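You operate a simulated robot arm through the tools that you are given. There is no shell and no other tool. Be economical: measure what you need, move in short steps, check, and stop when the job is done.

You run a simulated two-armed robot. Do the job below in one go: nothing can be reset, and whatever is moved stays where it is left.

JOB
Take the lid off the jar labelled "blue" on the door end of the mixing table and lay it down there.

The check looks at the end state, three seconds after you hand in, the way a careful person would. Anything else that was tipped, shoved, dropped, spilled or broken makes it a failure. Lids that push on must go on centred and level and be pressed home; caps that screw on are set level and turned clockwise until they are tight.

ROBOT AND FRAMES
Two 7-joint arms with two-finger parallel grippers on one trunk, on a base that drives. Base frame: it is fixed to the floor where the robot stands at the start and does not move with it; the origin is under the middle of the robot, x ahead of it, y to its left, z up; the surface under the hand at the start is at about z = 890. Readings come in mm, rad, newtons and seconds.
The left shoulder is at the start at [70, 187, 1215], the right one opposite. With the tool pointing down near the work surface each hand reaches from about 320 to 800 mm from the robot's upright axis, wherever it stands, measured 20 degrees to its own side. Payload 3.91 kg a hand.
The TCP of each hand is the grasp point between the finger pads, 30 mm short of the fingertips. In the tool frame z runs along the fingers and y along their closing line. The gripper opens to 110 mm. The fingers are 20 mm wide and 10 mm thick; the gripper's body (48 by 112 mm) begins 55 mm behind the TCP.
Orientation is that of the tool frame in the base frame, as [roll, pitch, yaw] about the fixed x, y, z axes, in that order (R = Rz(yaw) Ry(pitch) Rx(roll)). With the fingers straight down and closing along the base's y, the tool's x points along the base's -x, its y along +y and its z along -z.

CONTROLS
- The arms move only by the tool servo_tool. It takes "left_targets", "right_targets" or both (then of equal length, played together; a hand with none holds still); each is one flat list of numbers, 7 for each row, row after row: the finger opening in cm, from 0 to 11, then the shift along the base's x, y, z in units of 500 mm (1.0 is 500 mm), then the turn, a rotation vector about the base's x, y, z in units of 90 degrees (1.0 is 90 degrees). In form: [jaw, tx, ty, tz, rx, ry, rz, jaw, tx, ty, tz, rx, ry, rz, ...]. A call has 1 to 12 rows; each row is the pose to reach, as a shift and turn from the pose commanded when the call began. A call with a number of a shift or a turn outside -1 to 1 is refused whole. A row lasts 0.2 s, in which the tool goes at most 50 mm and 0.15 rad; a call with a longer step from one row to the next is refused whole, and so is a gripper value outside its range. A pose out of reach is approached as far as the arm can. The call stops where the force on the tool passes 40 N (or 10 N more than at its start, if that is more) or the arm is blocked; 0.2 s more then pass. Each finger travels about 72 mm/s and halts on what it meets, pressing with about 31 N; the grip force reading is that of the motor and also rises with nothing between the fingers. The clock runs only during rows and for 0.2 s after the last one: add rows that repeat a pose to give the fingers time. It gives the time, the measured TCP pose, the force on the tool (base axes), the opening and the grip force at its end, in the units of the frame above (readings bear some noise), with the torque about the TCP (base axes, N m) and any sound that the robot's microphone picked up, and new pictures: "show" is both (left out), scene, wrist or none (wrist: the cameras of the hands that moved).
- Cameras (640 x 400 px; columns grow to the right, rows downward): "scene" is now at [125.5, -45.9, 1442.7]; the picture's right is [-0.55, -0.84, -0.00], its down [-0.49, 0.32, -0.81] and it looks along [0.68, -0.44, -0.59] (base axes); focal length 286 px, centre (320, 200). "left" rides on the left gripper at [72, -17, -103] in its tool frame; the picture's right is [0.23, 0.97, 0.00], its down [-0.76, 0.18, -0.62] and it looks along [-0.61, 0.14, 0.78] (tool axes); focal length 222 px, centre (320, 200). "right" rides on the right gripper at [72, 17, -103] in its tool frame; the picture's right is [-0.23, 0.97, 0.00], its down [-0.76, -0.18, -0.62] and it looks along [-0.61, -0.14, 0.78] (tool axes); focal length 222 px, centre (320, 200). There is no depth. A picture from a camera that has moved, and an enlarged one, comes with that camera's place and axes in the base frame and with its lens.
- slide_trunk(by): slides the trunk up (or, below 0, down) by that many mm; the arms and the scene camera ride with it, the base frame stays. It gives what a move gives, with no picture.
- drive_base(legs): drives the robot by 1 to 6 legs, each [ahead, turn to the left] in mm and rad, along the robot's own axes; the way and the turn of a leg run together, so that a leg with both is an arc; at most 1500 mm and 3.142 rad a leg. The arms and the cameras ride along, it lands a little off, and it stops where it bumps. It gives what a move gives, and a new picture of the scene camera.
- turn_head(pan, tilt): turns the head with the scene camera to pan (to the left, within 1.501 rad either way) and tilt (down, from -0.506 to 1.204), counted from straight ahead of the robot. It gives what a move gives, and a new picture of the scene camera.
- inspect(camera, box): a new picture of the part [left, top, right, bottom] of that camera's present view, enlarged. It takes no simulated time.
- close_job(): hands the job in; it is judged then, once.

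Work in short steps. Places have to be worked out from the pictures, the camera data and where the tool is seen: move nearer, look again, correct. Check each grasp and each placing, and mend what went wrong. You have 120 turns and 260 pictures in all, those below and enlarged ones among them. Open the grippers and draw the arms clear of the work before you hand the job in, unless the task says otherwise; then end with one line.

The tools are called as name(argument=value, ...) on one line, values as JSON. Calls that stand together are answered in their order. servo_tool: Moves the arms, as the interface text tells. Its arguments: {"type":"object","properties":{"left_targets":{"type":"array","items":{"type":"number"}},"right_targets":{"type":"array","items":{"type":"number"}},"show":{"type":"string","enum":["both","scene","wrist","none"]}},"required":[]} The other tools are called the same way: slide_trunk (by) slides the trunk up or down; drive_base (legs) drives the base; turn_head (pan, tilt) turns the head that bears the scene camera; inspect (camera, box) takes an enlarged picture of a part of a camera's view; close_job () hands the job in.

At the start:

```text
time_s: 0.0
left_ee_pos: [456.2, -24.1, 1224.6]
left_ee_rot: [3.141, 0.0, -3.141]
left_ft_force: [0.2, 0.4, 0.2]
left_moment: [-0.01, 0.01, 0.01]
left_finger_gap: 110.4
left_finger_force: 0.1
right_ee_pos: [392.2, -496.7, 1173.7]
right_ee_rot: [3.14, -0.002, 3.141]
right_ft_force: [0.0, 0.3, 0.5]
right_moment: [-0.02, 0.03, 0.02]
right_finger_gap: 110.1
right_finger_force: 0.0
trunk travel left (down, up): [-725.0, 215.0]
robot x, y, heading: [0.7, 2.9, 0.001]
head pan, tilt: [-0.576, 0.628]
```

scene: 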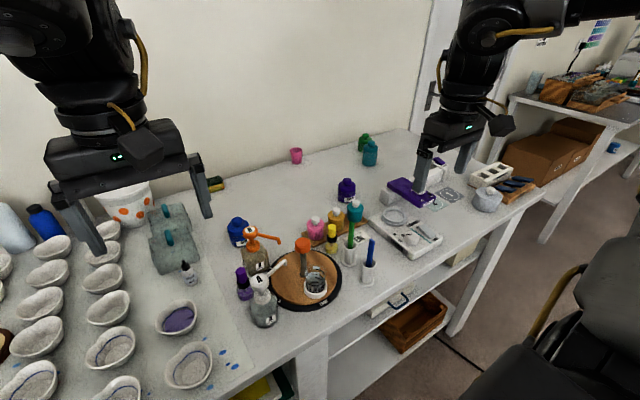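
right: 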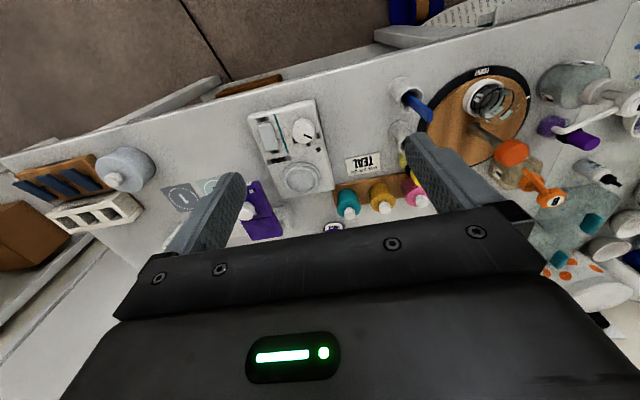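
left: 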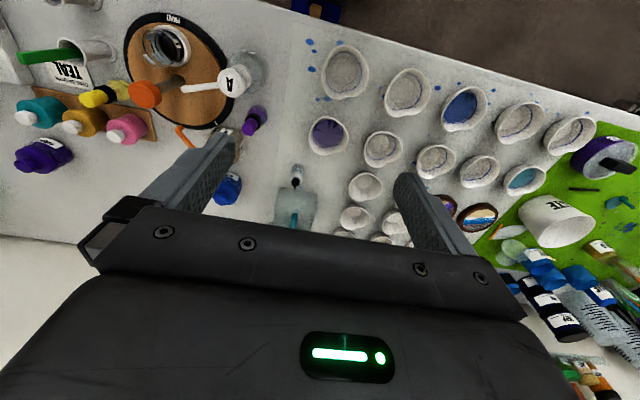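

I'll look around to find jars, labels and the door before moving anything.

inspect(camera="scene", box=[220, 120, 420, 245])

inspect(camera="scene", box=[380, 120, 580, 245])

turn_head(pan=-1.3, tilt=0.4)

turn_head(pan=1.0, tilt=0.4)

```text
3.20 times, centred on (320, 182) of scene
camera zoom: at [125.5, -45.9, 1442.7], right [-0.55, -0.84, 0.0], down [-0.49, 0.32, -0.81], along [0.68, -0.44, -0.59], focal length 916 px, centre (320, 256)
```

zoom: 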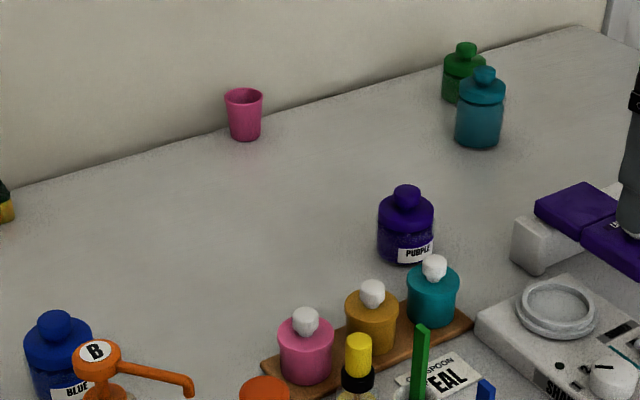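

```text
3.20 times, centred on (480, 182) of scene
camera zoom: at [125.5, -45.9, 1442.7], right [-0.55, -0.84, 0.0], down [-0.49, 0.32, -0.81], along [0.68, -0.44, -0.59], focal length 916 px, centre (-192, 256)
```

zoom: 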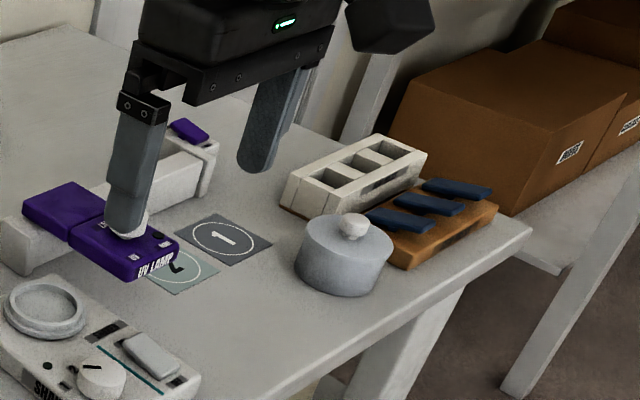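

```text
time_s: 1.1
left_ee_pos: [456.0, -23.2, 1225.8]
left_ee_rot: [-3.141, 0.0, 3.142]
left_ft_force: [0.2, -1.1, 1.0]
left_moment: [0.0, -0.01, 0.01]
left_finger_gap: 110.2
left_finger_force: 0.1
right_ee_pos: [391.3, -498.2, 1174.0]
right_ee_rot: [3.142, 0.0, -3.141]
right_ft_force: [-0.7, 0.6, -0.2]
right_moment: [0.01, 0.03, -0.02]
right_finger_gap: 109.9
right_finger_force: 0.0
trunk travel left (down, up): [-725.0, 215.0]
robot x, y, heading: [1.4, 0.5, -0.003]
head pan, tilt: [-1.3, 0.4]
camera scene: at [77.1, -87.4, 1463.4], right [-0.96, -0.27, 0.0], down [-0.1, 0.38, -0.92], along [0.25, -0.89, -0.39], focal length 286 px, centre (320, 200)
```

scene: 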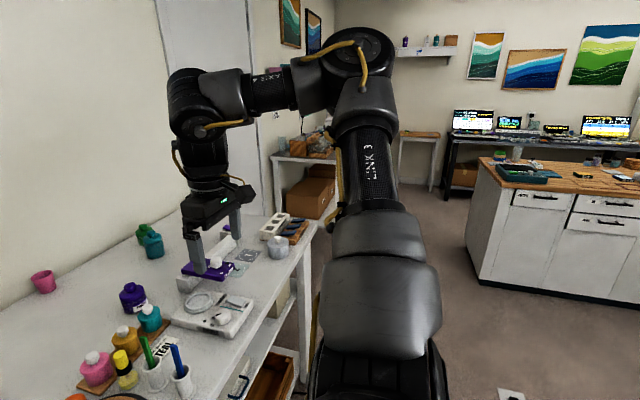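

```text
time_s: 3.2
left_ee_pos: [456.8, -23.8, 1227.1]
left_ee_rot: [3.141, 0.001, 3.141]
left_ft_force: [-0.2, 0.2, -0.2]
left_moment: [0.0, 0.0, 0.03]
left_finger_gap: 110.2
left_finger_force: 0.0
right_ee_pos: [391.9, -498.6, 1173.1]
right_ee_rot: [-3.14, -0.001, -3.141]
right_ft_force: [0.6, -0.3, 0.5]
right_moment: [-0.01, -0.01, -0.01]
right_finger_gap: 110.1
right_finger_force: 0.0
trunk travel left (down, up): [-725.0, 215.0]
robot x, y, heading: [0.2, 0.6, 0.003]
head pan, tilt: [1.0, 0.4]
camera scene: at [102.3, 79.8, 1463.5], right [0.84, -0.54, 0.0], down [-0.21, -0.33, -0.92], along [0.5, 0.78, -0.39], focal length 286 px, centre (320, 200)
```

scene: 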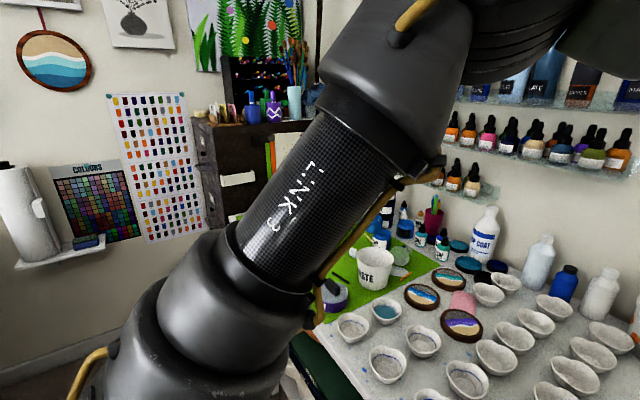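

The label BLUE sits on the blue jar left of the turntable. I'll check that the door is at the right end and read the other jars' labels.

turn_head(pan=-0.9, tilt=0.1)

turn_head(pan=0.3, tilt=0.7)

turn_head(pan=-0.5, tilt=0.75)

inspect(camera="scene", box=[180, 130, 380, 255])

inspect(camera="left", box=[0, 60, 320, 260])

```text
time_s: 5.1
left_ee_pos: [456.9, -22.7, 1226.3]
left_ee_rot: [3.14, 0.003, 3.141]
left_ft_force: [-0.6, 0.6, -0.3]
left_moment: [-0.03, -0.01, 0.01]
left_finger_gap: 110.1
left_finger_force: 0.0
right_ee_pos: [391.4, -498.0, 1172.7]
right_ee_rot: [-3.141, 0.0, -3.141]
right_ft_force: [-0.9, -0.3, 0.4]
right_moment: [0.0, 0.01, 0.04]
right_finger_gap: 110.0
right_finger_force: 0.0
trunk travel left (down, up): [-725.0, 215.0]
robot x, y, heading: [2.0, 2.2, 0.003]
head pan, tilt: [-0.901, 0.099]
camera scene: at [109.4, -70.3, 1491.4], right [-0.78, -0.62, 0.0], down [-0.06, 0.08, -0.99], along [0.62, -0.78, -0.1], focal length 286 px, centre (320, 200)
```

scene: 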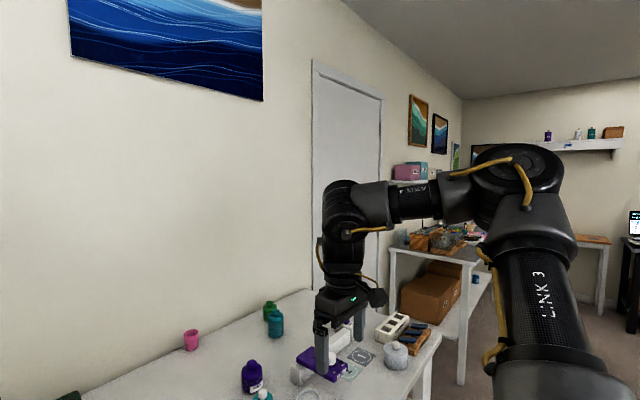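

```text
time_s: 6.5
left_ee_pos: [455.8, -23.5, 1226.0]
left_ee_rot: [-3.141, 0.0, 3.142]
left_ft_force: [0.2, 0.0, 0.3]
left_moment: [-0.01, -0.01, 0.02]
left_finger_gap: 110.1
left_finger_force: 0.1
right_ee_pos: [392.6, -497.6, 1172.4]
right_ee_rot: [-3.141, 0.0, 3.141]
right_ft_force: [0.8, -0.4, 0.5]
right_moment: [0.01, -0.03, -0.01]
right_finger_gap: 109.8
right_finger_force: 0.1
trunk travel left (down, up): [-725.0, 215.0]
robot x, y, heading: [1.2, -3.4, -0.001]
head pan, tilt: [0.3, 0.7]
camera scene: at [133.4, 26.9, 1436.7], right [0.29, -0.96, 0.0], down [-0.62, -0.19, -0.77], along [0.73, 0.23, -0.64], focal length 286 px, centre (320, 200)
```

scene: 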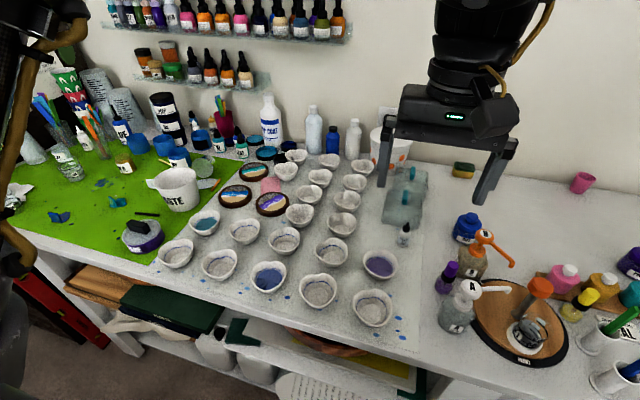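

```text
time_s: 7.6
left_ee_pos: [457.2, -23.6, 1225.9]
left_ee_rot: [-3.142, 0.001, 3.141]
left_ft_force: [-1.2, -0.3, 0.5]
left_moment: [-0.01, 0.01, -0.02]
left_finger_gap: 110.0
left_finger_force: 0.1
right_ee_pos: [392.1, -497.4, 1174.1]
right_ee_rot: [-3.141, 0.001, -3.141]
right_ft_force: [-0.1, -0.1, 0.2]
right_moment: [0.01, 0.0, 0.01]
right_finger_gap: 110.0
right_finger_force: 0.1
trunk travel left (down, up): [-725.0, 215.0]
robot x, y, heading: [-0.4, -1.7, 0.002]
head pan, tilt: [-0.499, 0.75]
camera scene: at [125.0, -37.7, 1432.4], right [-0.48, -0.88, 0.0], down [-0.6, 0.33, -0.73], along [0.64, -0.35, -0.68], focal length 286 px, centre (320, 200)
```

scene: 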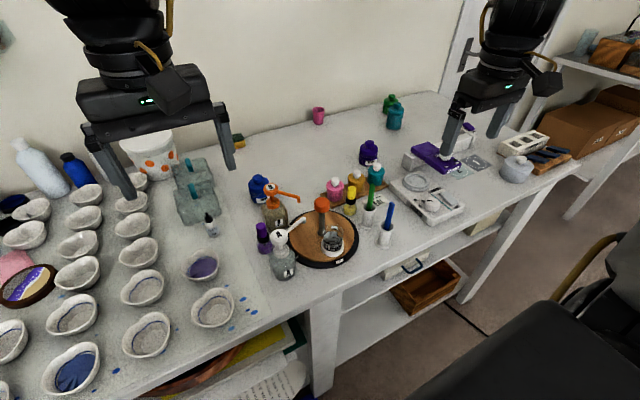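

```text
3.20 times, centred on (280, 192) of scene
camera zoom: at [125.0, -37.7, 1432.4], right [-0.48, -0.88, 0.0], down [-0.6, 0.33, -0.73], along [0.64, -0.35, -0.68], focal length 916 px, centre (448, 224)
```

zoom: 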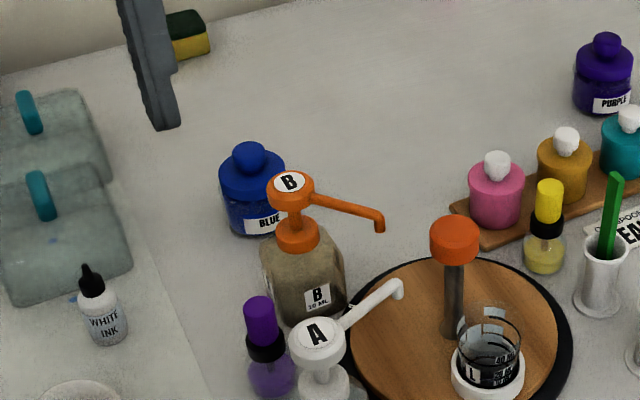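

```text
2.00 times, centred on (160, 160) of left
camera zoom: at [383.0, -41.1, 1328.9], right [-0.23, 0.97, 0.0], down [0.76, 0.18, 0.62], along [0.61, 0.14, -0.78], focal length 444 px, centre (640, 280)
```

zoom: 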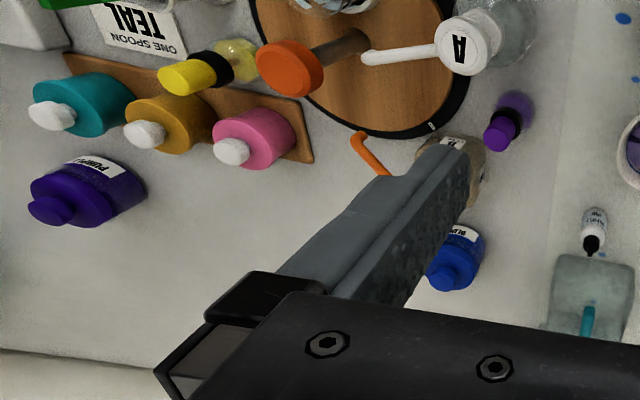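

The blue jar is at about (728, -175), with its knob top near z 965 and pump B in front of it (head at about z 1020). I'll shift the left hand aside and bring the right hand over at a safe height for a closer look.

servo_tool(left_targets=[11, 0, 0.05, 0, 0, 0, 0, 11, 0, 0.1, 0, 0, 0, 0, 11, 0, 0.15, 0, 0, 0, 0, 11, 0, 0.2, 0, 0, 0, 0, 11, 0, 0.25, 0, 0, 0, 0, 11, 0, 0.3, 0, 0, 0, 0, 11, 0, 0.3, 0, 0, 0, 0, 11, 0, 0.3, 0, 0, 0, 0, 11, 0, 0.3, 0, 0, 0, 0, 11, 0, 0.3, 0, 0, 0, 0], right_targets=[11, 0.06, 0.06, 0, 0, 0, 0, 11, 0.12, 0.12, 0, 0, 0, 0, 11, 0.18, 0.18, 0, 0, 0, 0, 11, 0.24, 0.24, 0, 0, 0, 0, 11, 0.3, 0.3, 0, 0, 0, 0, 11, 0.36, 0.36, 0, 0, 0, 0, 11, 0.42, 0.42, 0, 0, 0, 0, 11, 0.48, 0.48, -0.02, 0, 0, 0, 11, 0.54, 0.54, -0.04, 0, 0, 0, 11, 0.58, 0.6, -0.06, 0, 0, 0])

```text
time_s: 9.8
left_ee_pos: [453.8, 125.8, 1226.2]
left_ee_rot: [-3.141, 0.001, -3.141]
left_ft_force: [0.2, 0.0, 0.4]
left_moment: [0.01, -0.02, -0.03]
left_finger_gap: 110.1
left_finger_force: 0.1
right_ee_pos: [554.7, -305.1, 1118.5]
right_ee_rot: [3.138, 0.002, 3.141]
right_ft_force: [-0.1, -0.4, -0.6]
right_moment: [-0.01, -0.01, -0.03]
right_finger_gap: 109.7
right_finger_force: 0.0
right hand out of reach, approached as far as the arm can: row 6, 7, 8, 9, 10
trunk travel left (down, up): [-725.0, 215.0]
robot x, y, heading: [-1.1, 2.9, 0.0]
head pan, tilt: [-0.499, 0.75]
camera scene: at [124.3, -37.6, 1432.5], right [-0.48, -0.88, 0.0], down [-0.6, 0.33, -0.73], along [0.64, -0.35, -0.68], focal length 286 px, centre (320, 200)
camera right: at [481.2, -289.0, 1221.3], right [0.23, 0.97, 0.0], down [0.76, -0.18, 0.63], along [0.61, -0.14, -0.78], focal length 222 px, centre (320, 200)
camera left: at [380.4, 107.9, 1328.6], right [-0.23, 0.97, 0.0], down [0.76, 0.18, 0.62], along [0.61, 0.14, -0.78], focal length 222 px, centre (320, 200)
```

scene: 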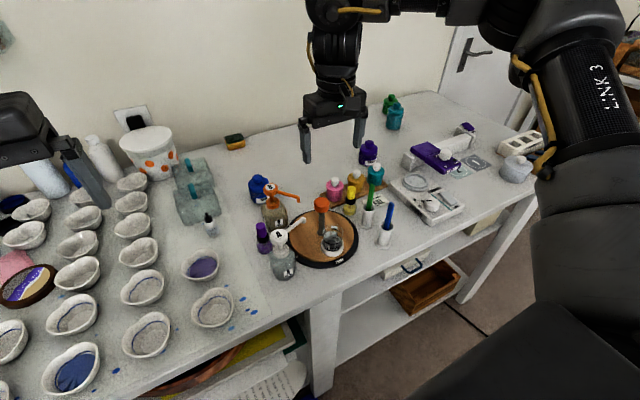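
right: 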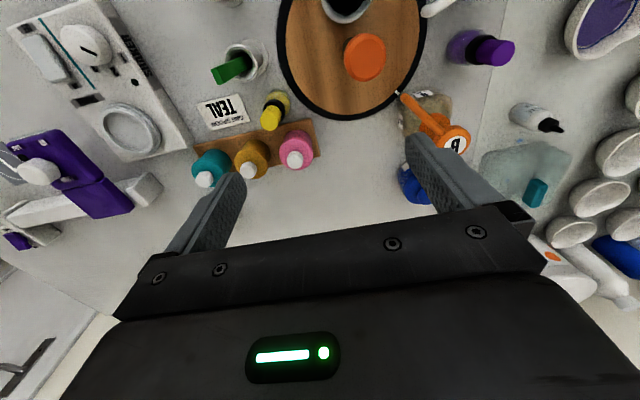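
left: 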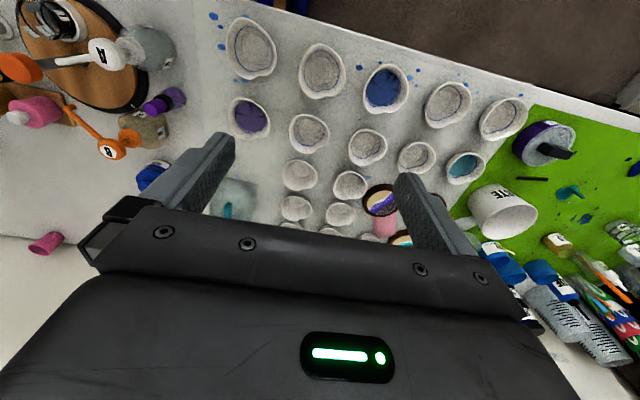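

The right arm ran out of reach at this height, because its wrist sits above the shoulder. Raising the trunk should extend the reach.

slide_trunk(by=130)

servo_tool(right_targets=[11, 0.03, 0.03, -0.08, 0, 0, 0, 11, 0.1, 0.08, -0.09, 0, 0, 0, 11, 0.16, 0.12, -0.1, 0, 0, 0, 11, 0.2, 0.16, -0.12, 0, 0, 0])

```text
time_s: 11.4
left_ee_pos: [454.9, 124.5, 1355.3]
left_ee_rot: [3.141, 0.001, -3.141]
left_ft_force: [1.3, -0.6, -0.8]
left_moment: [0.0, 0.01, 0.01]
left_finger_gap: 110.0
left_finger_force: 0.2
right_ee_pos: [555.4, -306.5, 1249.7]
right_ee_rot: [3.138, 0.004, -3.141]
right_ft_force: [0.8, -0.6, -0.4]
right_moment: [0.01, -0.01, -0.01]
right_finger_gap: 110.0
right_finger_force: 0.1
trunk travel left (down, up): [-855.0, 85.0]
robot x, y, heading: [1.3, -1.1, -0.006]
head pan, tilt: [-0.499, 0.75]
```

```text
time_s: 12.4
left_ee_pos: [455.3, 124.8, 1355.7]
left_ee_rot: [-3.141, -0.001, 3.141]
left_ft_force: [-0.2, -0.5, 0.7]
left_moment: [0.0, 0.03, 0.03]
left_finger_gap: 109.9
left_finger_force: 0.0
right_ee_pos: [568.7, -295.4, 1194.2]
right_ee_rot: [3.136, 0.007, 3.141]
right_ft_force: [-0.2, 0.6, 0.7]
right_moment: [0.03, 0.03, 0.0]
right_finger_gap: 109.9
right_finger_force: 0.1
right hand out of reach, approached as far as the arm can: row 1, 2, 3, 4
trunk travel left (down, up): [-855.0, 85.0]
robot x, y, heading: [2.4, 3.0, -0.001]
head pan, tilt: [-0.499, 0.75]
camera scene: at [125.9, -37.6, 1562.3], right [-0.48, -0.88, 0.0], down [-0.6, 0.33, -0.73], along [0.64, -0.35, -0.68], focal length 286 px, centre (320, 200)
camera right: at [495.7, -277.6, 1295.8], right [0.23, 0.97, 0.01], down [0.76, -0.18, 0.63], along [0.61, -0.14, -0.78], focal length 222 px, centre (320, 200)
```

scene: 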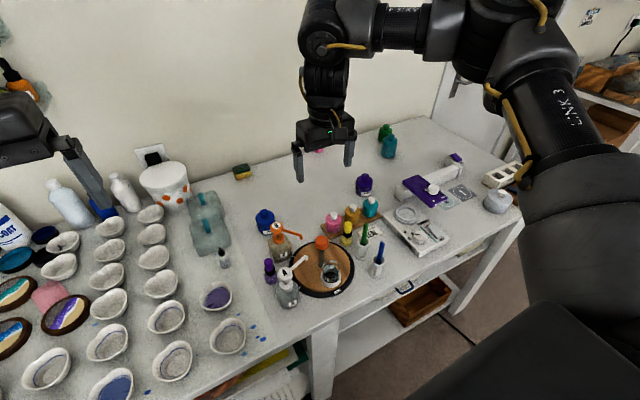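
right: 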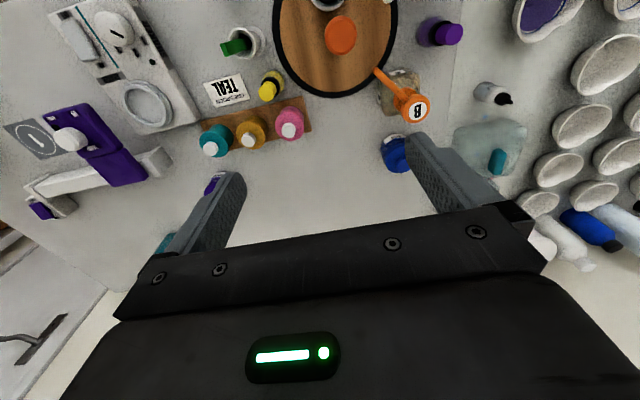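

Only a small gain so far. I'll go straight down a little to see how the reach changes and what pose the shifts are counted from.

servo_tool(right_targets=[11, 0, 0, -0.08, 0, 0, 0, 11, 0, 0, -0.12, 0, 0, 0], show="none")

```text
time_s: 13.0
left_ee_pos: [454.8, 125.8, 1354.8]
left_ee_rot: [-3.141, 0.0, -3.14]
left_ft_force: [0.3, -0.2, 0.3]
left_moment: [-0.02, 0.0, 0.0]
left_finger_gap: 110.1
left_finger_force: 0.1
right_ee_pos: [562.1, -302.5, 1136.2]
right_ee_rot: [3.136, 0.004, 3.138]
right_ft_force: [-0.1, -0.7, -0.4]
right_moment: [-0.03, 0.02, -0.01]
right_finger_gap: 109.9
right_finger_force: 0.1
right hand out of reach, approached as far as the arm can: row 1, 2
trunk travel left (down, up): [-855.0, 85.0]
robot x, y, heading: [0.2, -2.3, -0.001]
head pan, tilt: [-0.499, 0.75]
```

servo_tool(right_targets=[11, 0.06, 0, -0.04, 0, 0, 0, 11, 0.12, 0, -0.06, 0, 0, 0], show="scene")

```text
time_s: 13.6
left_ee_pos: [455.7, 123.8, 1355.8]
left_ee_rot: [3.14, -0.003, 3.141]
left_ft_force: [-0.2, -0.1, 0.3]
left_moment: [0.04, 0.0, 0.01]
left_finger_gap: 109.9
left_finger_force: 0.0
right_ee_pos: [580.8, -328.4, 1122.6]
right_ee_rot: [3.136, 0.005, -3.141]
right_ft_force: [0.1, 0.0, 0.0]
right_moment: [-0.01, -0.02, -0.02]
right_finger_gap: 110.2
right_finger_force: 0.1
right hand out of reach, approached as far as the arm can: row 1, 2
trunk travel left (down, up): [-855.0, 85.0]
robot x, y, heading: [-0.2, 0.3, 0.002]
head pan, tilt: [-0.499, 0.75]
camera scene: at [125.7, -38.5, 1562.3], right [-0.48, -0.88, 0.0], down [-0.6, 0.33, -0.73], along [0.64, -0.35, -0.68], focal length 286 px, centre (320, 200)
```

scene: 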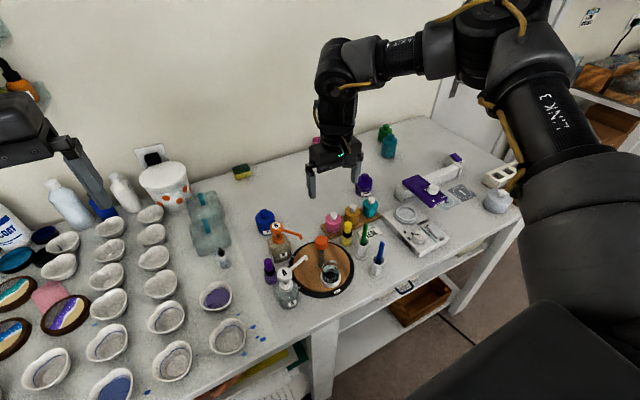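

The arm slides along a limit although its elbow is well bent, so this looks like a wrist limit. I'll turn the hand about the vertical and see whether that frees it.

servo_tool(right_targets=[11, 0, 0, 0, 0, 0, -0.09, 11, 0, 0, 0, 0, 0, -0.18, 11, 0, 0, 0, 0, 0, -0.27, 11, 0, 0, 0, 0, 0, -0.36, 11, 0.06, 0.05, 0, 0, 0, -0.36, 11, 0.12, 0.1, 0, 0, 0, -0.36], show="none")

```text
time_s: 15.0
left_ee_pos: [454.4, 126.7, 1354.8]
left_ee_rot: [-3.141, 0.0, -3.141]
left_ft_force: [0.5, -0.1, 0.4]
left_moment: [0.04, 0.04, -0.01]
left_finger_gap: 110.2
left_finger_force: 0.0
right_ee_pos: [585.6, -328.8, 1143.8]
right_ee_rot: [3.136, 0.004, 2.577]
right_ft_force: [0.0, 0.3, 0.2]
right_moment: [-0.04, 0.0, 0.0]
right_finger_gap: 110.0
right_finger_force: 0.1
right hand out of reach, approached as far as the arm can: row 4, 5, 6
trunk travel left (down, up): [-855.0, 85.0]
robot x, y, heading: [1.7, 1.8, -0.0]
head pan, tilt: [-0.499, 0.75]
```

servo_tool(right_targets=[11, 0, 0, -0.05, 0, 0, 0.09, 11, 0, 0, -0.1, 0, 0, 0.18, 11, 0, 0, -0.13, 0, 0, 0.27, 11, 0, 0, -0.15, 0, 0, 0.36, 11, 0.06, 0.0, -0.15, 0, 0, 0.36, 11, 0.12, 0.0, -0.15, 0, 0, 0.36], show="scene")

```text
time_s: 16.4
left_ee_pos: [454.9, 125.7, 1356.6]
left_ee_rot: [-3.141, 0.0, -3.141]
left_ft_force: [-0.5, 0.2, 1.0]
left_moment: [0.02, 0.0, -0.04]
left_finger_gap: 110.0
left_finger_force: 0.0
right_ee_pos: [586.1, -359.5, 1092.4]
right_ee_rot: [3.138, 0.005, 3.14]
right_ft_force: [0.4, -1.0, -0.5]
right_moment: [0.02, -0.01, 0.01]
right_finger_gap: 109.9
right_finger_force: 0.0
right hand out of reach, approached as far as the arm can: row 1, 2, 3, 4, 5, 6
trunk travel left (down, up): [-855.0, 85.0]
robot x, y, heading: [1.6, -2.7, 0.003]
head pan, tilt: [-0.499, 0.75]
camera scene: at [125.2, -37.7, 1562.3], right [-0.48, -0.88, 0.0], down [-0.6, 0.33, -0.73], along [0.64, -0.35, -0.68], focal length 286 px, centre (320, 200)
```

scene: 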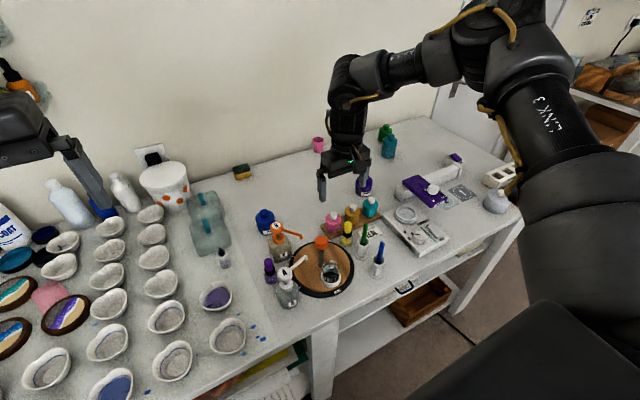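

The limit depends on direction, so standing differently would help more than fighting it. I'll look down to see how much room there is between the base and the table.

turn_head(pan=-0.2, tilt=1.2)

turn_head(pan=-1.2, tilt=0.9)

```text
time_s: 17.3
left_ee_pos: [454.4, 125.2, 1356.8]
left_ee_rot: [-3.141, 0.0, 3.142]
left_ft_force: [0.1, 0.7, -0.3]
left_moment: [0.01, -0.02, 0.01]
left_finger_gap: 109.9
left_finger_force: 0.2
right_ee_pos: [585.2, -359.6, 1092.4]
right_ee_rot: [3.138, 0.006, 3.141]
right_ft_force: [0.2, -0.2, 0.7]
right_moment: [0.0, -0.01, 0.04]
right_finger_gap: 109.9
right_finger_force: 0.1
trunk travel left (down, up): [-855.0, 85.0]
robot x, y, heading: [-0.9, -1.2, -0.002]
head pan, tilt: [-0.201, 1.201]
camera scene: at [107.0, -9.2, 1530.7], right [-0.2, -0.98, 0.0], down [-0.91, 0.19, -0.36], along [0.36, -0.07, -0.93], focal length 286 px, centre (320, 200)
```

scene: 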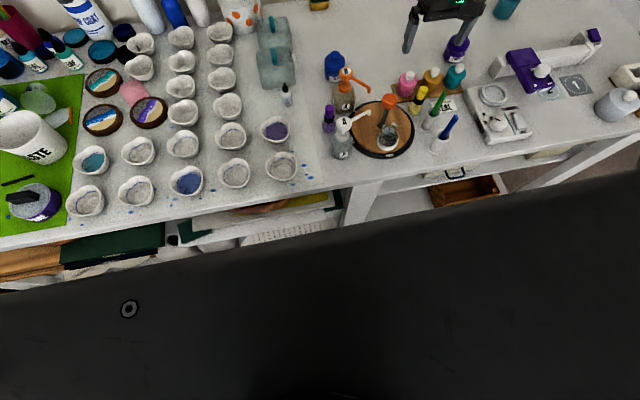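

```text
time_s: 18.6
left_ee_pos: [455.3, 125.2, 1355.5]
left_ee_rot: [3.141, 0.001, -3.14]
left_ft_force: [0.7, 0.0, -0.2]
left_moment: [0.01, 0.05, -0.01]
left_finger_gap: 110.0
left_finger_force: 0.0
right_ee_pos: [585.7, -359.4, 1093.3]
right_ee_rot: [3.139, 0.006, -3.14]
right_ft_force: [-0.2, -0.1, -1.0]
right_moment: [-0.02, -0.05, 0.01]
right_finger_gap: 110.2
right_finger_force: 0.0
trunk travel left (down, up): [-855.0, 85.0]
robot x, y, heading: [-0.3, 1.4, -0.0]
head pan, tilt: [-1.201, 0.901]
camera scene: at [79.7, -68.3, 1550.4], right [-0.93, -0.36, 0.0], down [-0.28, 0.73, -0.62], along [0.22, -0.58, -0.78], focal length 286 px, centre (320, 200)
```

scene: 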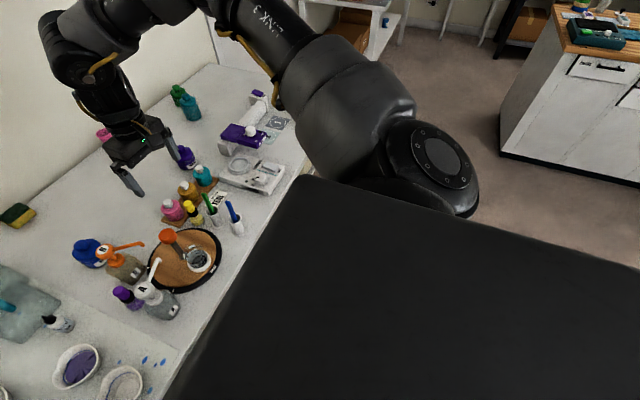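

The torso hides the base, so I won't drive blindly. The elbow is far out to the side, so I'll pull the hand back toward the body's middle and extend again along the better direction.

servo_tool(right_targets=[11, -0.06, 0.04, 0.05, 0, 0, 0, 11, -0.12, 0.1, 0.1, 0, 0, 0, 11, -0.18, 0.16, 0.1, 0, 0, 0, 11, -0.24, 0.22, 0.1, 0, 0, 0, 11, -0.3, 0.28, 0.1, 0, 0, 0, 11, -0.32, 0.34, 0.1, 0, 0, 0, 11, -0.32, 0.4, 0.1, 0, 0, 0, 11, -0.32, 0.44, 0.1, 0, 0, 0], show="none")

servo_tool(right_targets=[11, 0.06, 0, 0, 0, 0, 0, 11, 0.12, 0, 0, 0, 0, 0, 11, 0.18, 0, 0, 0, 0, 0, 11, 0.24, 0, 0, 0, 0, 0, 11, 0.3, 0, 0, 0, 0, 0, 11, 0.36, 0, 0, 0, 0, 0], show="scene")

```text
time_s: 20.4
left_ee_pos: [455.4, 124.5, 1356.0]
left_ee_rot: [3.14, 0.001, 3.141]
left_ft_force: [0.9, -0.2, 0.9]
left_moment: [-0.01, -0.01, 0.02]
left_finger_gap: 110.0
left_finger_force: 0.1
right_ee_pos: [472.9, -228.1, 1158.5]
right_ee_rot: [3.136, 0.004, -3.14]
right_ft_force: [-1.5, -0.9, 0.3]
right_moment: [0.03, 0.02, -0.01]
right_finger_gap: 109.9
right_finger_force: 0.1
right hand out of reach, approached as far as the arm can: row 5, 6, 7, 8
trunk travel left (down, up): [-855.0, 85.0]
robot x, y, heading: [1.8, -0.0, -0.001]
head pan, tilt: [-1.201, 0.901]
```

```text
time_s: 21.8
left_ee_pos: [454.0, 124.4, 1355.3]
left_ee_rot: [-3.141, 0.001, 3.142]
left_ft_force: [-0.9, 0.7, 0.0]
left_moment: [0.01, -0.03, 0.04]
left_finger_gap: 110.0
left_finger_force: 0.2
right_ee_pos: [555.9, -284.0, 1173.3]
right_ee_rot: [3.135, 0.004, -3.141]
right_ft_force: [-0.4, 0.6, -0.3]
right_moment: [-0.01, -0.01, 0.0]
right_finger_gap: 110.3
right_finger_force: 0.1
right hand out of reach, approached as far as the arm can: row 1, 2, 3, 4, 5, 6
trunk travel left (down, up): [-855.0, 85.0]
robot x, y, heading: [1.9, -0.2, -0.001]
head pan, tilt: [-1.201, 0.901]
camera scene: at [79.5, -68.5, 1550.5], right [-0.93, -0.36, 0.0], down [-0.28, 0.73, -0.62], along [0.22, -0.58, -0.78], focal length 286 px, centre (320, 200)
```

scene: 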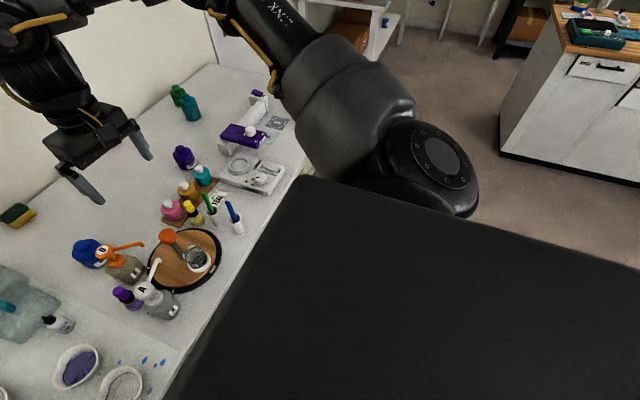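

The boundary is an inward swing limit of the right arm. I'll swing the hand outward, then turn the base left in small steps so the jar lies well to the robot's right.

servo_tool(right_targets=[11, -0.04, -0.06, 0, 0, 0, 0, 11, -0.08, -0.12, 0, 0, 0, 0, 11, -0.12, -0.18, 0, 0, 0, 0, 11, -0.16, -0.24, 0, 0, 0, 0, 11, -0.2, -0.3, 0, 0, 0, 0, 11, -0.24, -0.36, 0, 0, 0, 0], show="none")

drive_base(legs=[[0, 0.2]])

```text
time_s: 23.2
left_ee_pos: [452.2, 123.1, 1356.9]
left_ee_rot: [3.14, 0.001, -3.141]
left_ft_force: [0.7, -0.2, 0.3]
left_moment: [-0.01, -0.02, 0.01]
left_finger_gap: 110.0
left_finger_force: 0.0
right_ee_pos: [435.8, -469.5, 1167.6]
right_ee_rot: [3.138, 0.005, 3.141]
right_ft_force: [0.1, 0.0, -1.0]
right_moment: [0.01, 0.0, -0.01]
right_finger_gap: 110.0
right_finger_force: 0.1
trunk travel left (down, up): [-855.0, 85.0]
robot x, y, heading: [3.2, -1.8, 0.002]
head pan, tilt: [-1.201, 0.901]
```

```text
time_s: 24.3
left_ee_pos: [421.7, 211.1, 1355.8]
left_ee_rot: [3.14, 0.002, -2.941]
left_ft_force: [-0.7, 0.4, 0.2]
left_moment: [0.0, -0.01, -0.02]
left_finger_gap: 110.1
left_finger_force: 0.1
right_ee_pos: [521.8, -373.4, 1166.5]
right_ee_rot: [3.137, 0.003, -2.941]
right_ft_force: [0.1, 0.1, -0.3]
right_moment: [0.02, 0.0, -0.01]
right_finger_gap: 110.0
right_finger_force: 0.1
trunk travel left (down, up): [-855.0, 85.0]
robot x, y, heading: [-4.0, -2.5, 0.203]
head pan, tilt: [-1.201, 0.901]
camera scene: at [92.1, -53.5, 1550.4], right [-0.84, -0.54, 0.0], down [-0.42, 0.66, -0.62], along [0.33, -0.52, -0.78], focal length 286 px, centre (320, 200)
```

scene: 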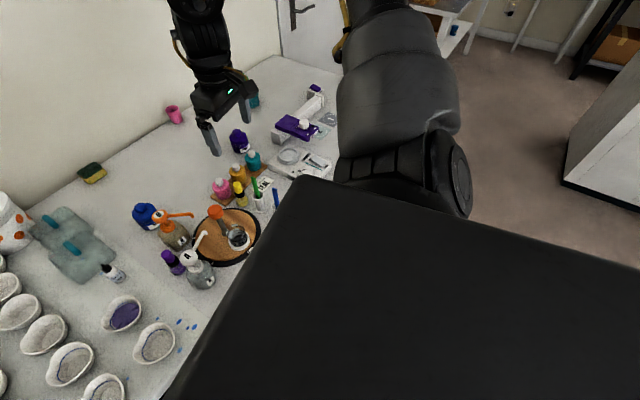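

That turn was clean, so I'll turn a further 0.3 rad.

drive_base(legs=[[0, 0.3]])

turn_head(pan=-0.8, tilt=0.75)

inspect(camera="right", box=[0, 0, 640, 400])

```text
time_s: 25.7
left_ee_pos: [341.2, 326.4, 1355.4]
left_ee_rot: [3.141, 0.0, -2.646]
left_ft_force: [0.5, 0.2, 0.6]
left_moment: [0.01, 0.0, -0.01]
left_finger_gap: 110.3
left_finger_force: 0.2
right_ee_pos: [609.1, -202.9, 1166.6]
right_ee_rot: [3.139, 0.003, -2.644]
right_ft_force: [-0.1, -0.1, 0.5]
right_moment: [0.0, -0.03, -0.02]
right_finger_gap: 109.8
right_finger_force: 0.0
trunk travel left (down, up): [-855.0, 85.0]
robot x, y, heading: [5.2, 1.9, 0.496]
head pan, tilt: [-1.201, 0.901]
camera scene: at [104.3, -23.7, 1550.4], right [-0.65, -0.76, 0.0], down [-0.6, 0.51, -0.62], along [0.47, -0.4, -0.78], focal length 286 px, centre (320, 200)
```

scene: 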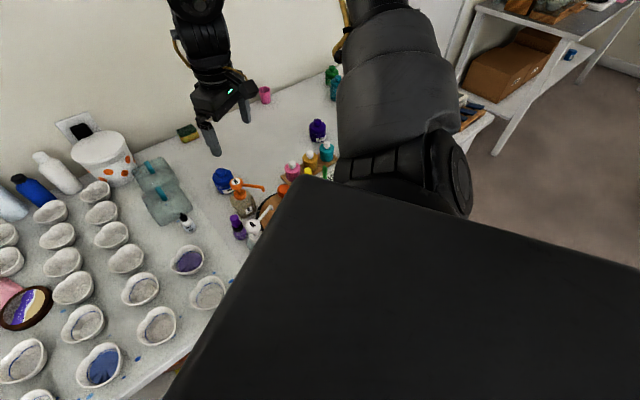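

```text
time_s: 26.6
left_ee_pos: [339.5, 326.6, 1355.9]
left_ee_rot: [3.14, 0.002, -2.645]
left_ft_force: [-0.6, 1.0, -0.1]
left_moment: [-0.02, 0.03, 0.04]
left_finger_gap: 110.1
left_finger_force: 0.0
right_ee_pos: [608.6, -202.6, 1168.0]
right_ee_rot: [3.137, 0.005, -2.643]
right_ft_force: [-0.7, 0.2, 0.8]
right_moment: [0.01, 0.01, -0.01]
right_finger_gap: 109.8
right_finger_force: 0.1
trunk travel left (down, up): [-855.0, 85.0]
robot x, y, heading: [0.0, -1.3, 0.496]
head pan, tilt: [-0.799, 0.75]
camera scene: at [124.9, 1.8, 1562.4], right [-0.3, -0.95, 0.0], down [-0.65, 0.2, -0.73], along [0.7, -0.22, -0.68], focal length 286 px, centre (320, 200)
```

scene: 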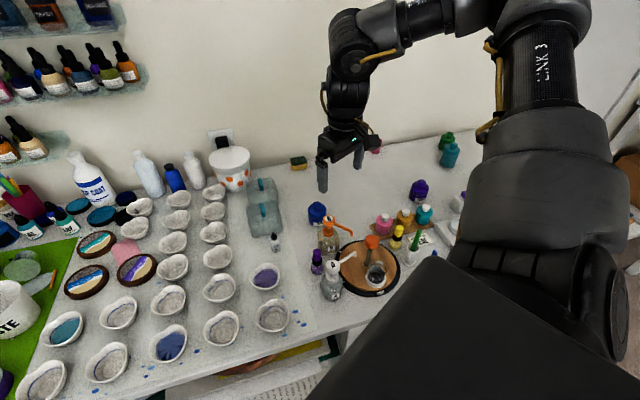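

```text
1.00 times, centred on (320, 200) of right (not enlarged: the box is as wide or as high as the picture)
camera zoom: at [535.0, -222.5, 1270.1], right [-0.26, 0.96, 0.0], down [0.75, 0.2, 0.63], along [0.6, 0.17, -0.78], focal length 222 px, centre (320, 200)
```

zoom: 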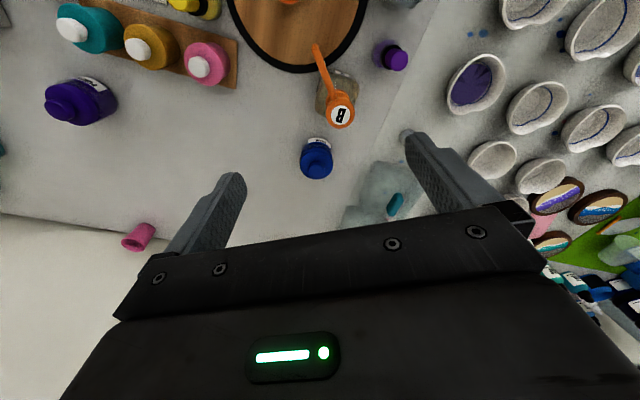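

Now the jar is well in view of the wrist camera, so I'll enlarge both views to triangulate it.

inspect(camera="right", box=[270, 90, 398, 190])

inspect(camera="scene", box=[275, 185, 403, 265])

```text
4.00 times, centred on (334, 140) of right
camera zoom: at [535.0, -222.5, 1270.1], right [-0.26, 0.96, 0.0], down [0.75, 0.2, 0.63], along [0.6, 0.17, -0.78], focal length 888 px, centre (264, 440)
```

zoom: 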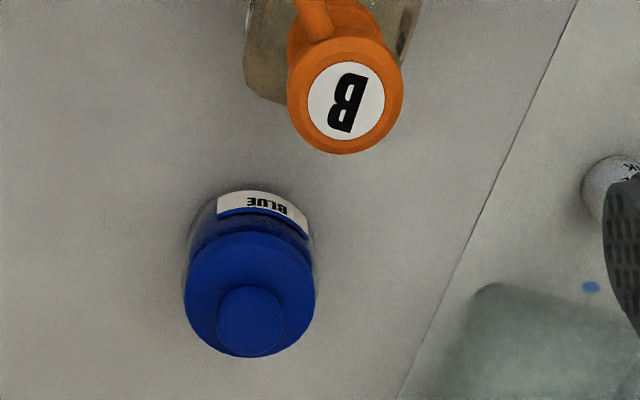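

```text
5.00 times, centred on (339, 225) of scene
camera zoom: at [124.9, 1.8, 1562.4], right [-0.3, -0.95, 0.0], down [-0.65, 0.2, -0.73], along [0.7, -0.22, -0.68], focal length 1431 px, centre (225, 75)
```

zoom: 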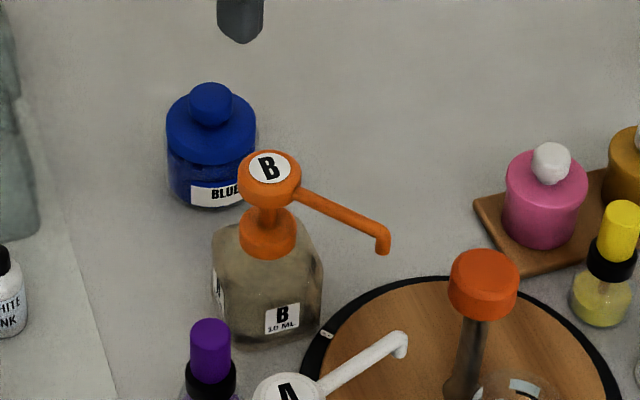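

Combining the views, I put the jar at about (717, -177), knob top near z 965, with the pump head about 105 mm nearer to me. I'll move above it to z 1060 with the jaw at 6 cm and look again.

servo_tool(right_targets=[9, 0.07, 0.016, 0, 0, 0, 0, 7, 0.14, 0.032, -0.02, 0, 0, 0, 6, 0.217, 0.05, -0.06, 0, 0, 0, 6, 0.217, 0.05, -0.14, 0, 0, 0, 6, 0.217, 0.05, -0.216, 0, 0, 0, 6, 0.217, 0.05, -0.216, 0, 0, 0])

```text
time_s: 27.9
left_ee_pos: [340.9, 328.0, 1355.2]
left_ee_rot: [3.142, 0.001, -2.645]
left_ft_force: [0.8, 0.3, -0.4]
left_moment: [0.02, 0.0, 0.03]
left_finger_gap: 110.1
left_finger_force: 0.1
right_ee_pos: [717.2, -178.1, 1059.8]
right_ee_rot: [3.137, 0.004, -2.644]
right_ft_force: [-0.2, -0.2, 0.0]
right_moment: [0.01, 0.02, 0.0]
right_finger_gap: 60.1
right_finger_force: 0.1
trunk travel left (down, up): [-855.0, 85.0]
robot x, y, heading: [-0.9, -2.8, 0.493]
head pan, tilt: [-0.799, 0.75]
camera scene: at [125.2, 1.8, 1562.4], right [-0.3, -0.95, 0.0], down [-0.65, 0.2, -0.73], along [0.7, -0.22, -0.68], focal length 286 px, centre (320, 200)
camera right: at [645.1, -196.9, 1162.5], right [-0.27, 0.96, 0.0], down [0.75, 0.2, 0.62], along [0.6, 0.17, -0.78], focal length 222 px, centre (320, 200)
```

scene: 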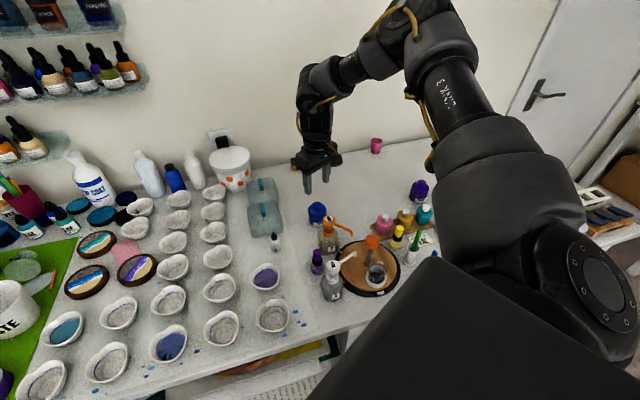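
right: 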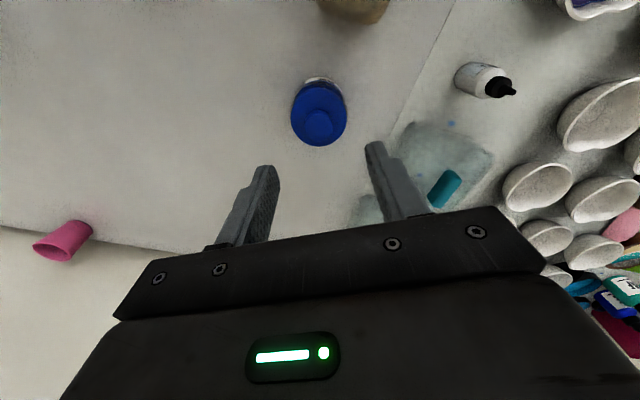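

inspect(camera="right", box=[256, 50, 384, 130])

inspect(camera="right", box=[256, 90, 384, 170])

```text
5.00 times, centred on (320, 90) of right
camera zoom: at [645.1, -196.9, 1162.5], right [-0.27, 0.96, 0.0], down [0.75, 0.2, 0.62], along [0.6, 0.17, -0.78], focal length 1111 px, centre (320, 750)
```

zoom: 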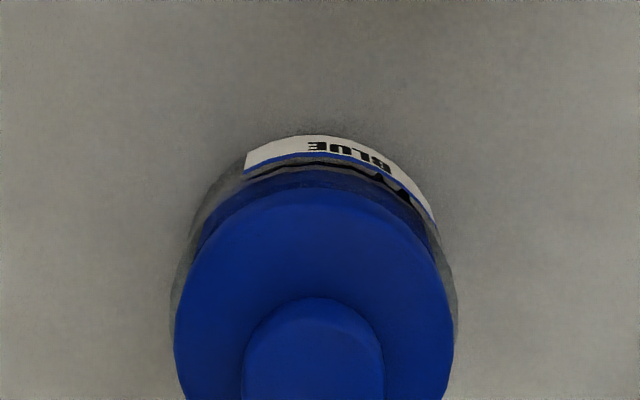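

```text
5.00 times, centred on (320, 130) of right
camera zoom: at [645.1, -196.9, 1162.5], right [-0.27, 0.96, 0.0], down [0.75, 0.2, 0.62], along [0.6, 0.17, -0.78], focal length 1111 px, centre (320, 550)
```

zoom: 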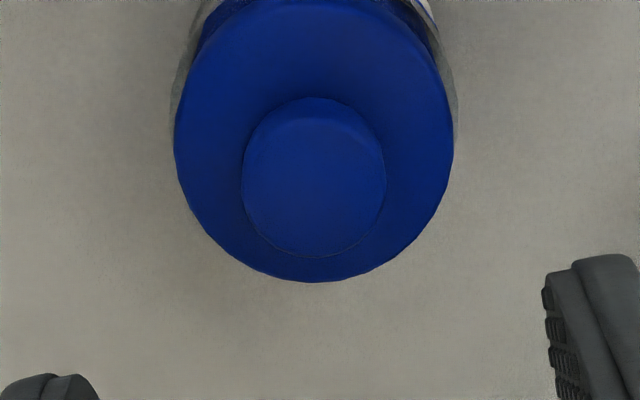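

Triangulating the two wrist views puts the knob centre about 4 mm beyond the TCP in x and its top near z 955. A side view from the head camera should give the knob height.

inspect(camera="scene", box=[284, 165, 348, 205])

inspect(camera="scene", box=[284, 195, 348, 235])

```text
10.00 times, centred on (316, 185) of scene
camera zoom: at [125.2, 1.8, 1562.4], right [-0.3, -0.95, 0.0], down [-0.65, 0.2, -0.73], along [0.7, -0.22, -0.68], focal length 2863 px, centre (360, 350)
```

zoom: 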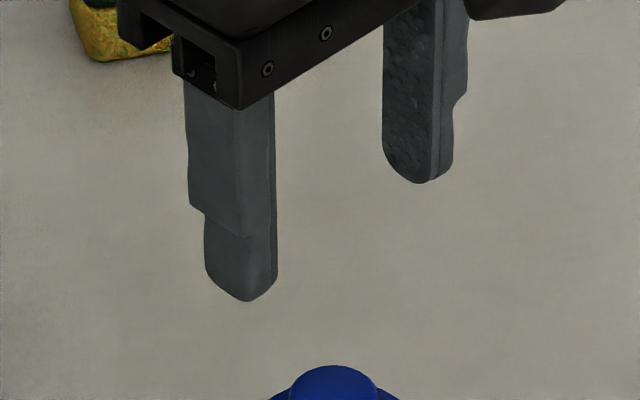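

```text
10.00 times, centred on (316, 215) of scene
camera zoom: at [125.2, 1.8, 1562.4], right [-0.3, -0.95, 0.0], down [-0.65, 0.2, -0.73], along [0.7, -0.22, -0.68], focal length 2863 px, centre (360, 50)
```

zoom: 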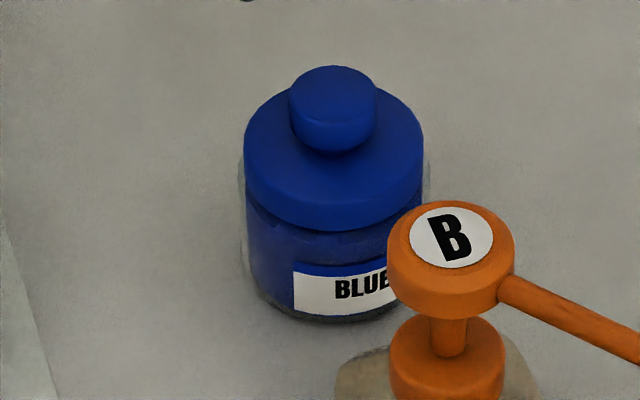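

The estimates disagree on height (955 to 976), so I'll descend to z 1012, which keeps the tips above any of them, and check again.

servo_tool(right_targets=[6, 0, 0, -0.05, 0, 0, 0, 6, 0, 0, -0.095, 0, 0, 0, 6, 0, 0, -0.095, 0, 0, 0], show="none")

inspect(camera="right", box=[224, 70, 416, 190])

inspect(camera="scene", box=[284, 185, 348, 225])

```text
time_s: 28.8
left_ee_pos: [338.9, 327.5, 1355.9]
left_ee_rot: [3.141, 0.0, -2.645]
left_ft_force: [0.5, 0.4, 0.2]
left_moment: [-0.01, -0.01, 0.01]
left_finger_gap: 110.3
left_finger_force: 0.0
right_ee_pos: [717.2, -177.3, 1014.5]
right_ee_rot: [3.139, 0.002, -2.645]
right_ft_force: [-0.6, 0.4, 0.3]
right_moment: [0.02, 0.01, 0.03]
right_finger_gap: 59.8
right_finger_force: 0.0
trunk travel left (down, up): [-855.0, 85.0]
robot x, y, heading: [0.5, -1.4, 0.493]
head pan, tilt: [-0.799, 0.75]
```

```text
3.33 times, centred on (320, 130) of right
camera zoom: at [643.9, -197.7, 1117.3], right [-0.26, 0.96, 0.0], down [0.75, 0.2, 0.63], along [0.6, 0.17, -0.78], focal length 740 px, centre (320, 433)
```

zoom: 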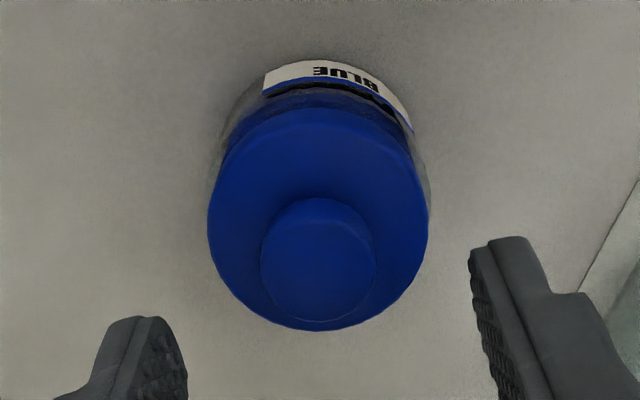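

```text
10.00 times, centred on (316, 205) of scene
camera zoom: at [124.2, 1.8, 1562.5], right [-0.3, -0.95, 0.0], down [-0.65, 0.2, -0.73], along [0.7, -0.22, -0.68], focal length 2863 px, centre (360, 150)
```

zoom: 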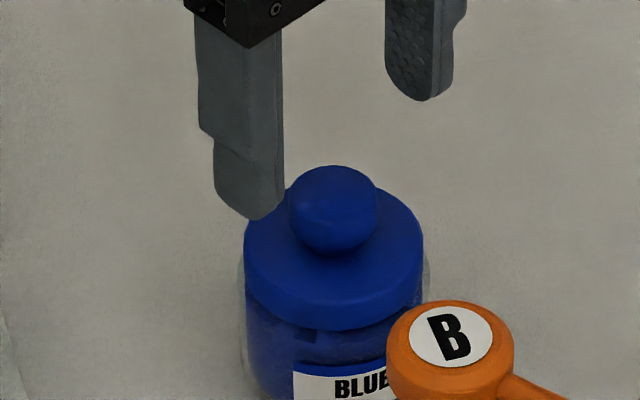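

All three wrist views agree: the knob is centred under the TCP, a ball about 27 mm across with its middle near z 960. I'll lower to TCP z 982 (tips at 952) and check before closing.

servo_tool(right_targets=[6, 0, 0, -0.03, 0, 0, 0, 6, 0, 0, -0.065, 0, 0, 0, 6, 0, 0, -0.065, 0, 0, 0], show="none")

inspect(camera="right", box=[224, 90, 416, 210])

inspect(camera="scene", box=[284, 185, 348, 225])

```text
time_s: 29.6
left_ee_pos: [340.7, 326.2, 1355.6]
left_ee_rot: [3.139, 0.0, -2.644]
left_ft_force: [0.3, 0.3, 0.2]
left_moment: [-0.01, -0.02, -0.02]
left_finger_gap: 109.9
left_finger_force: 0.1
right_ee_pos: [709.9, -182.7, 993.0]
right_ee_rot: [3.137, 0.004, -2.645]
right_ft_force: [0.6, -0.6, 0.3]
right_moment: [0.0, 0.0, 0.03]
right_finger_gap: 60.0
right_finger_force: 0.1
right hand out of reach, approached as far as the arm can: row 2, 3
trunk travel left (down, up): [-855.0, 85.0]
robot x, y, heading: [0.3, -0.4, 0.498]
head pan, tilt: [-0.799, 0.75]
```

```text
3.33 times, centred on (320, 150) of right
camera zoom: at [636.6, -202.8, 1095.4], right [-0.26, 0.96, 0.01], down [0.75, 0.2, 0.63], along [0.6, 0.17, -0.78], focal length 740 px, centre (320, 367)
```

zoom: 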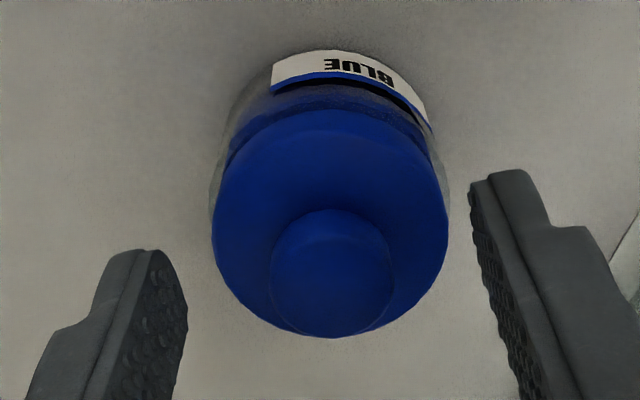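

```text
10.00 times, centred on (316, 205) of scene
camera zoom: at [125.3, -0.3, 1562.4], right [-0.3, -0.95, 0.0], down [-0.65, 0.2, -0.73], along [0.7, -0.22, -0.68], focal length 2863 px, centre (360, 150)
```

zoom: 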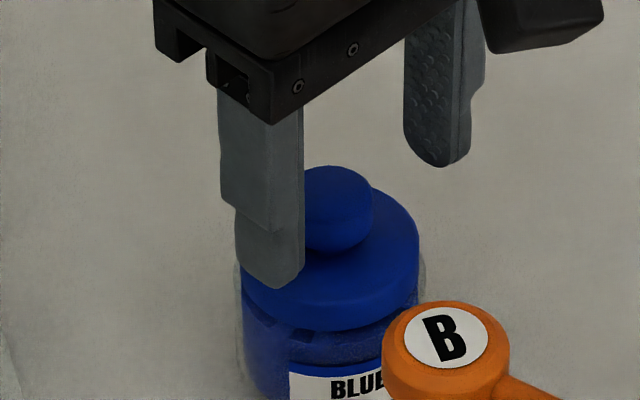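

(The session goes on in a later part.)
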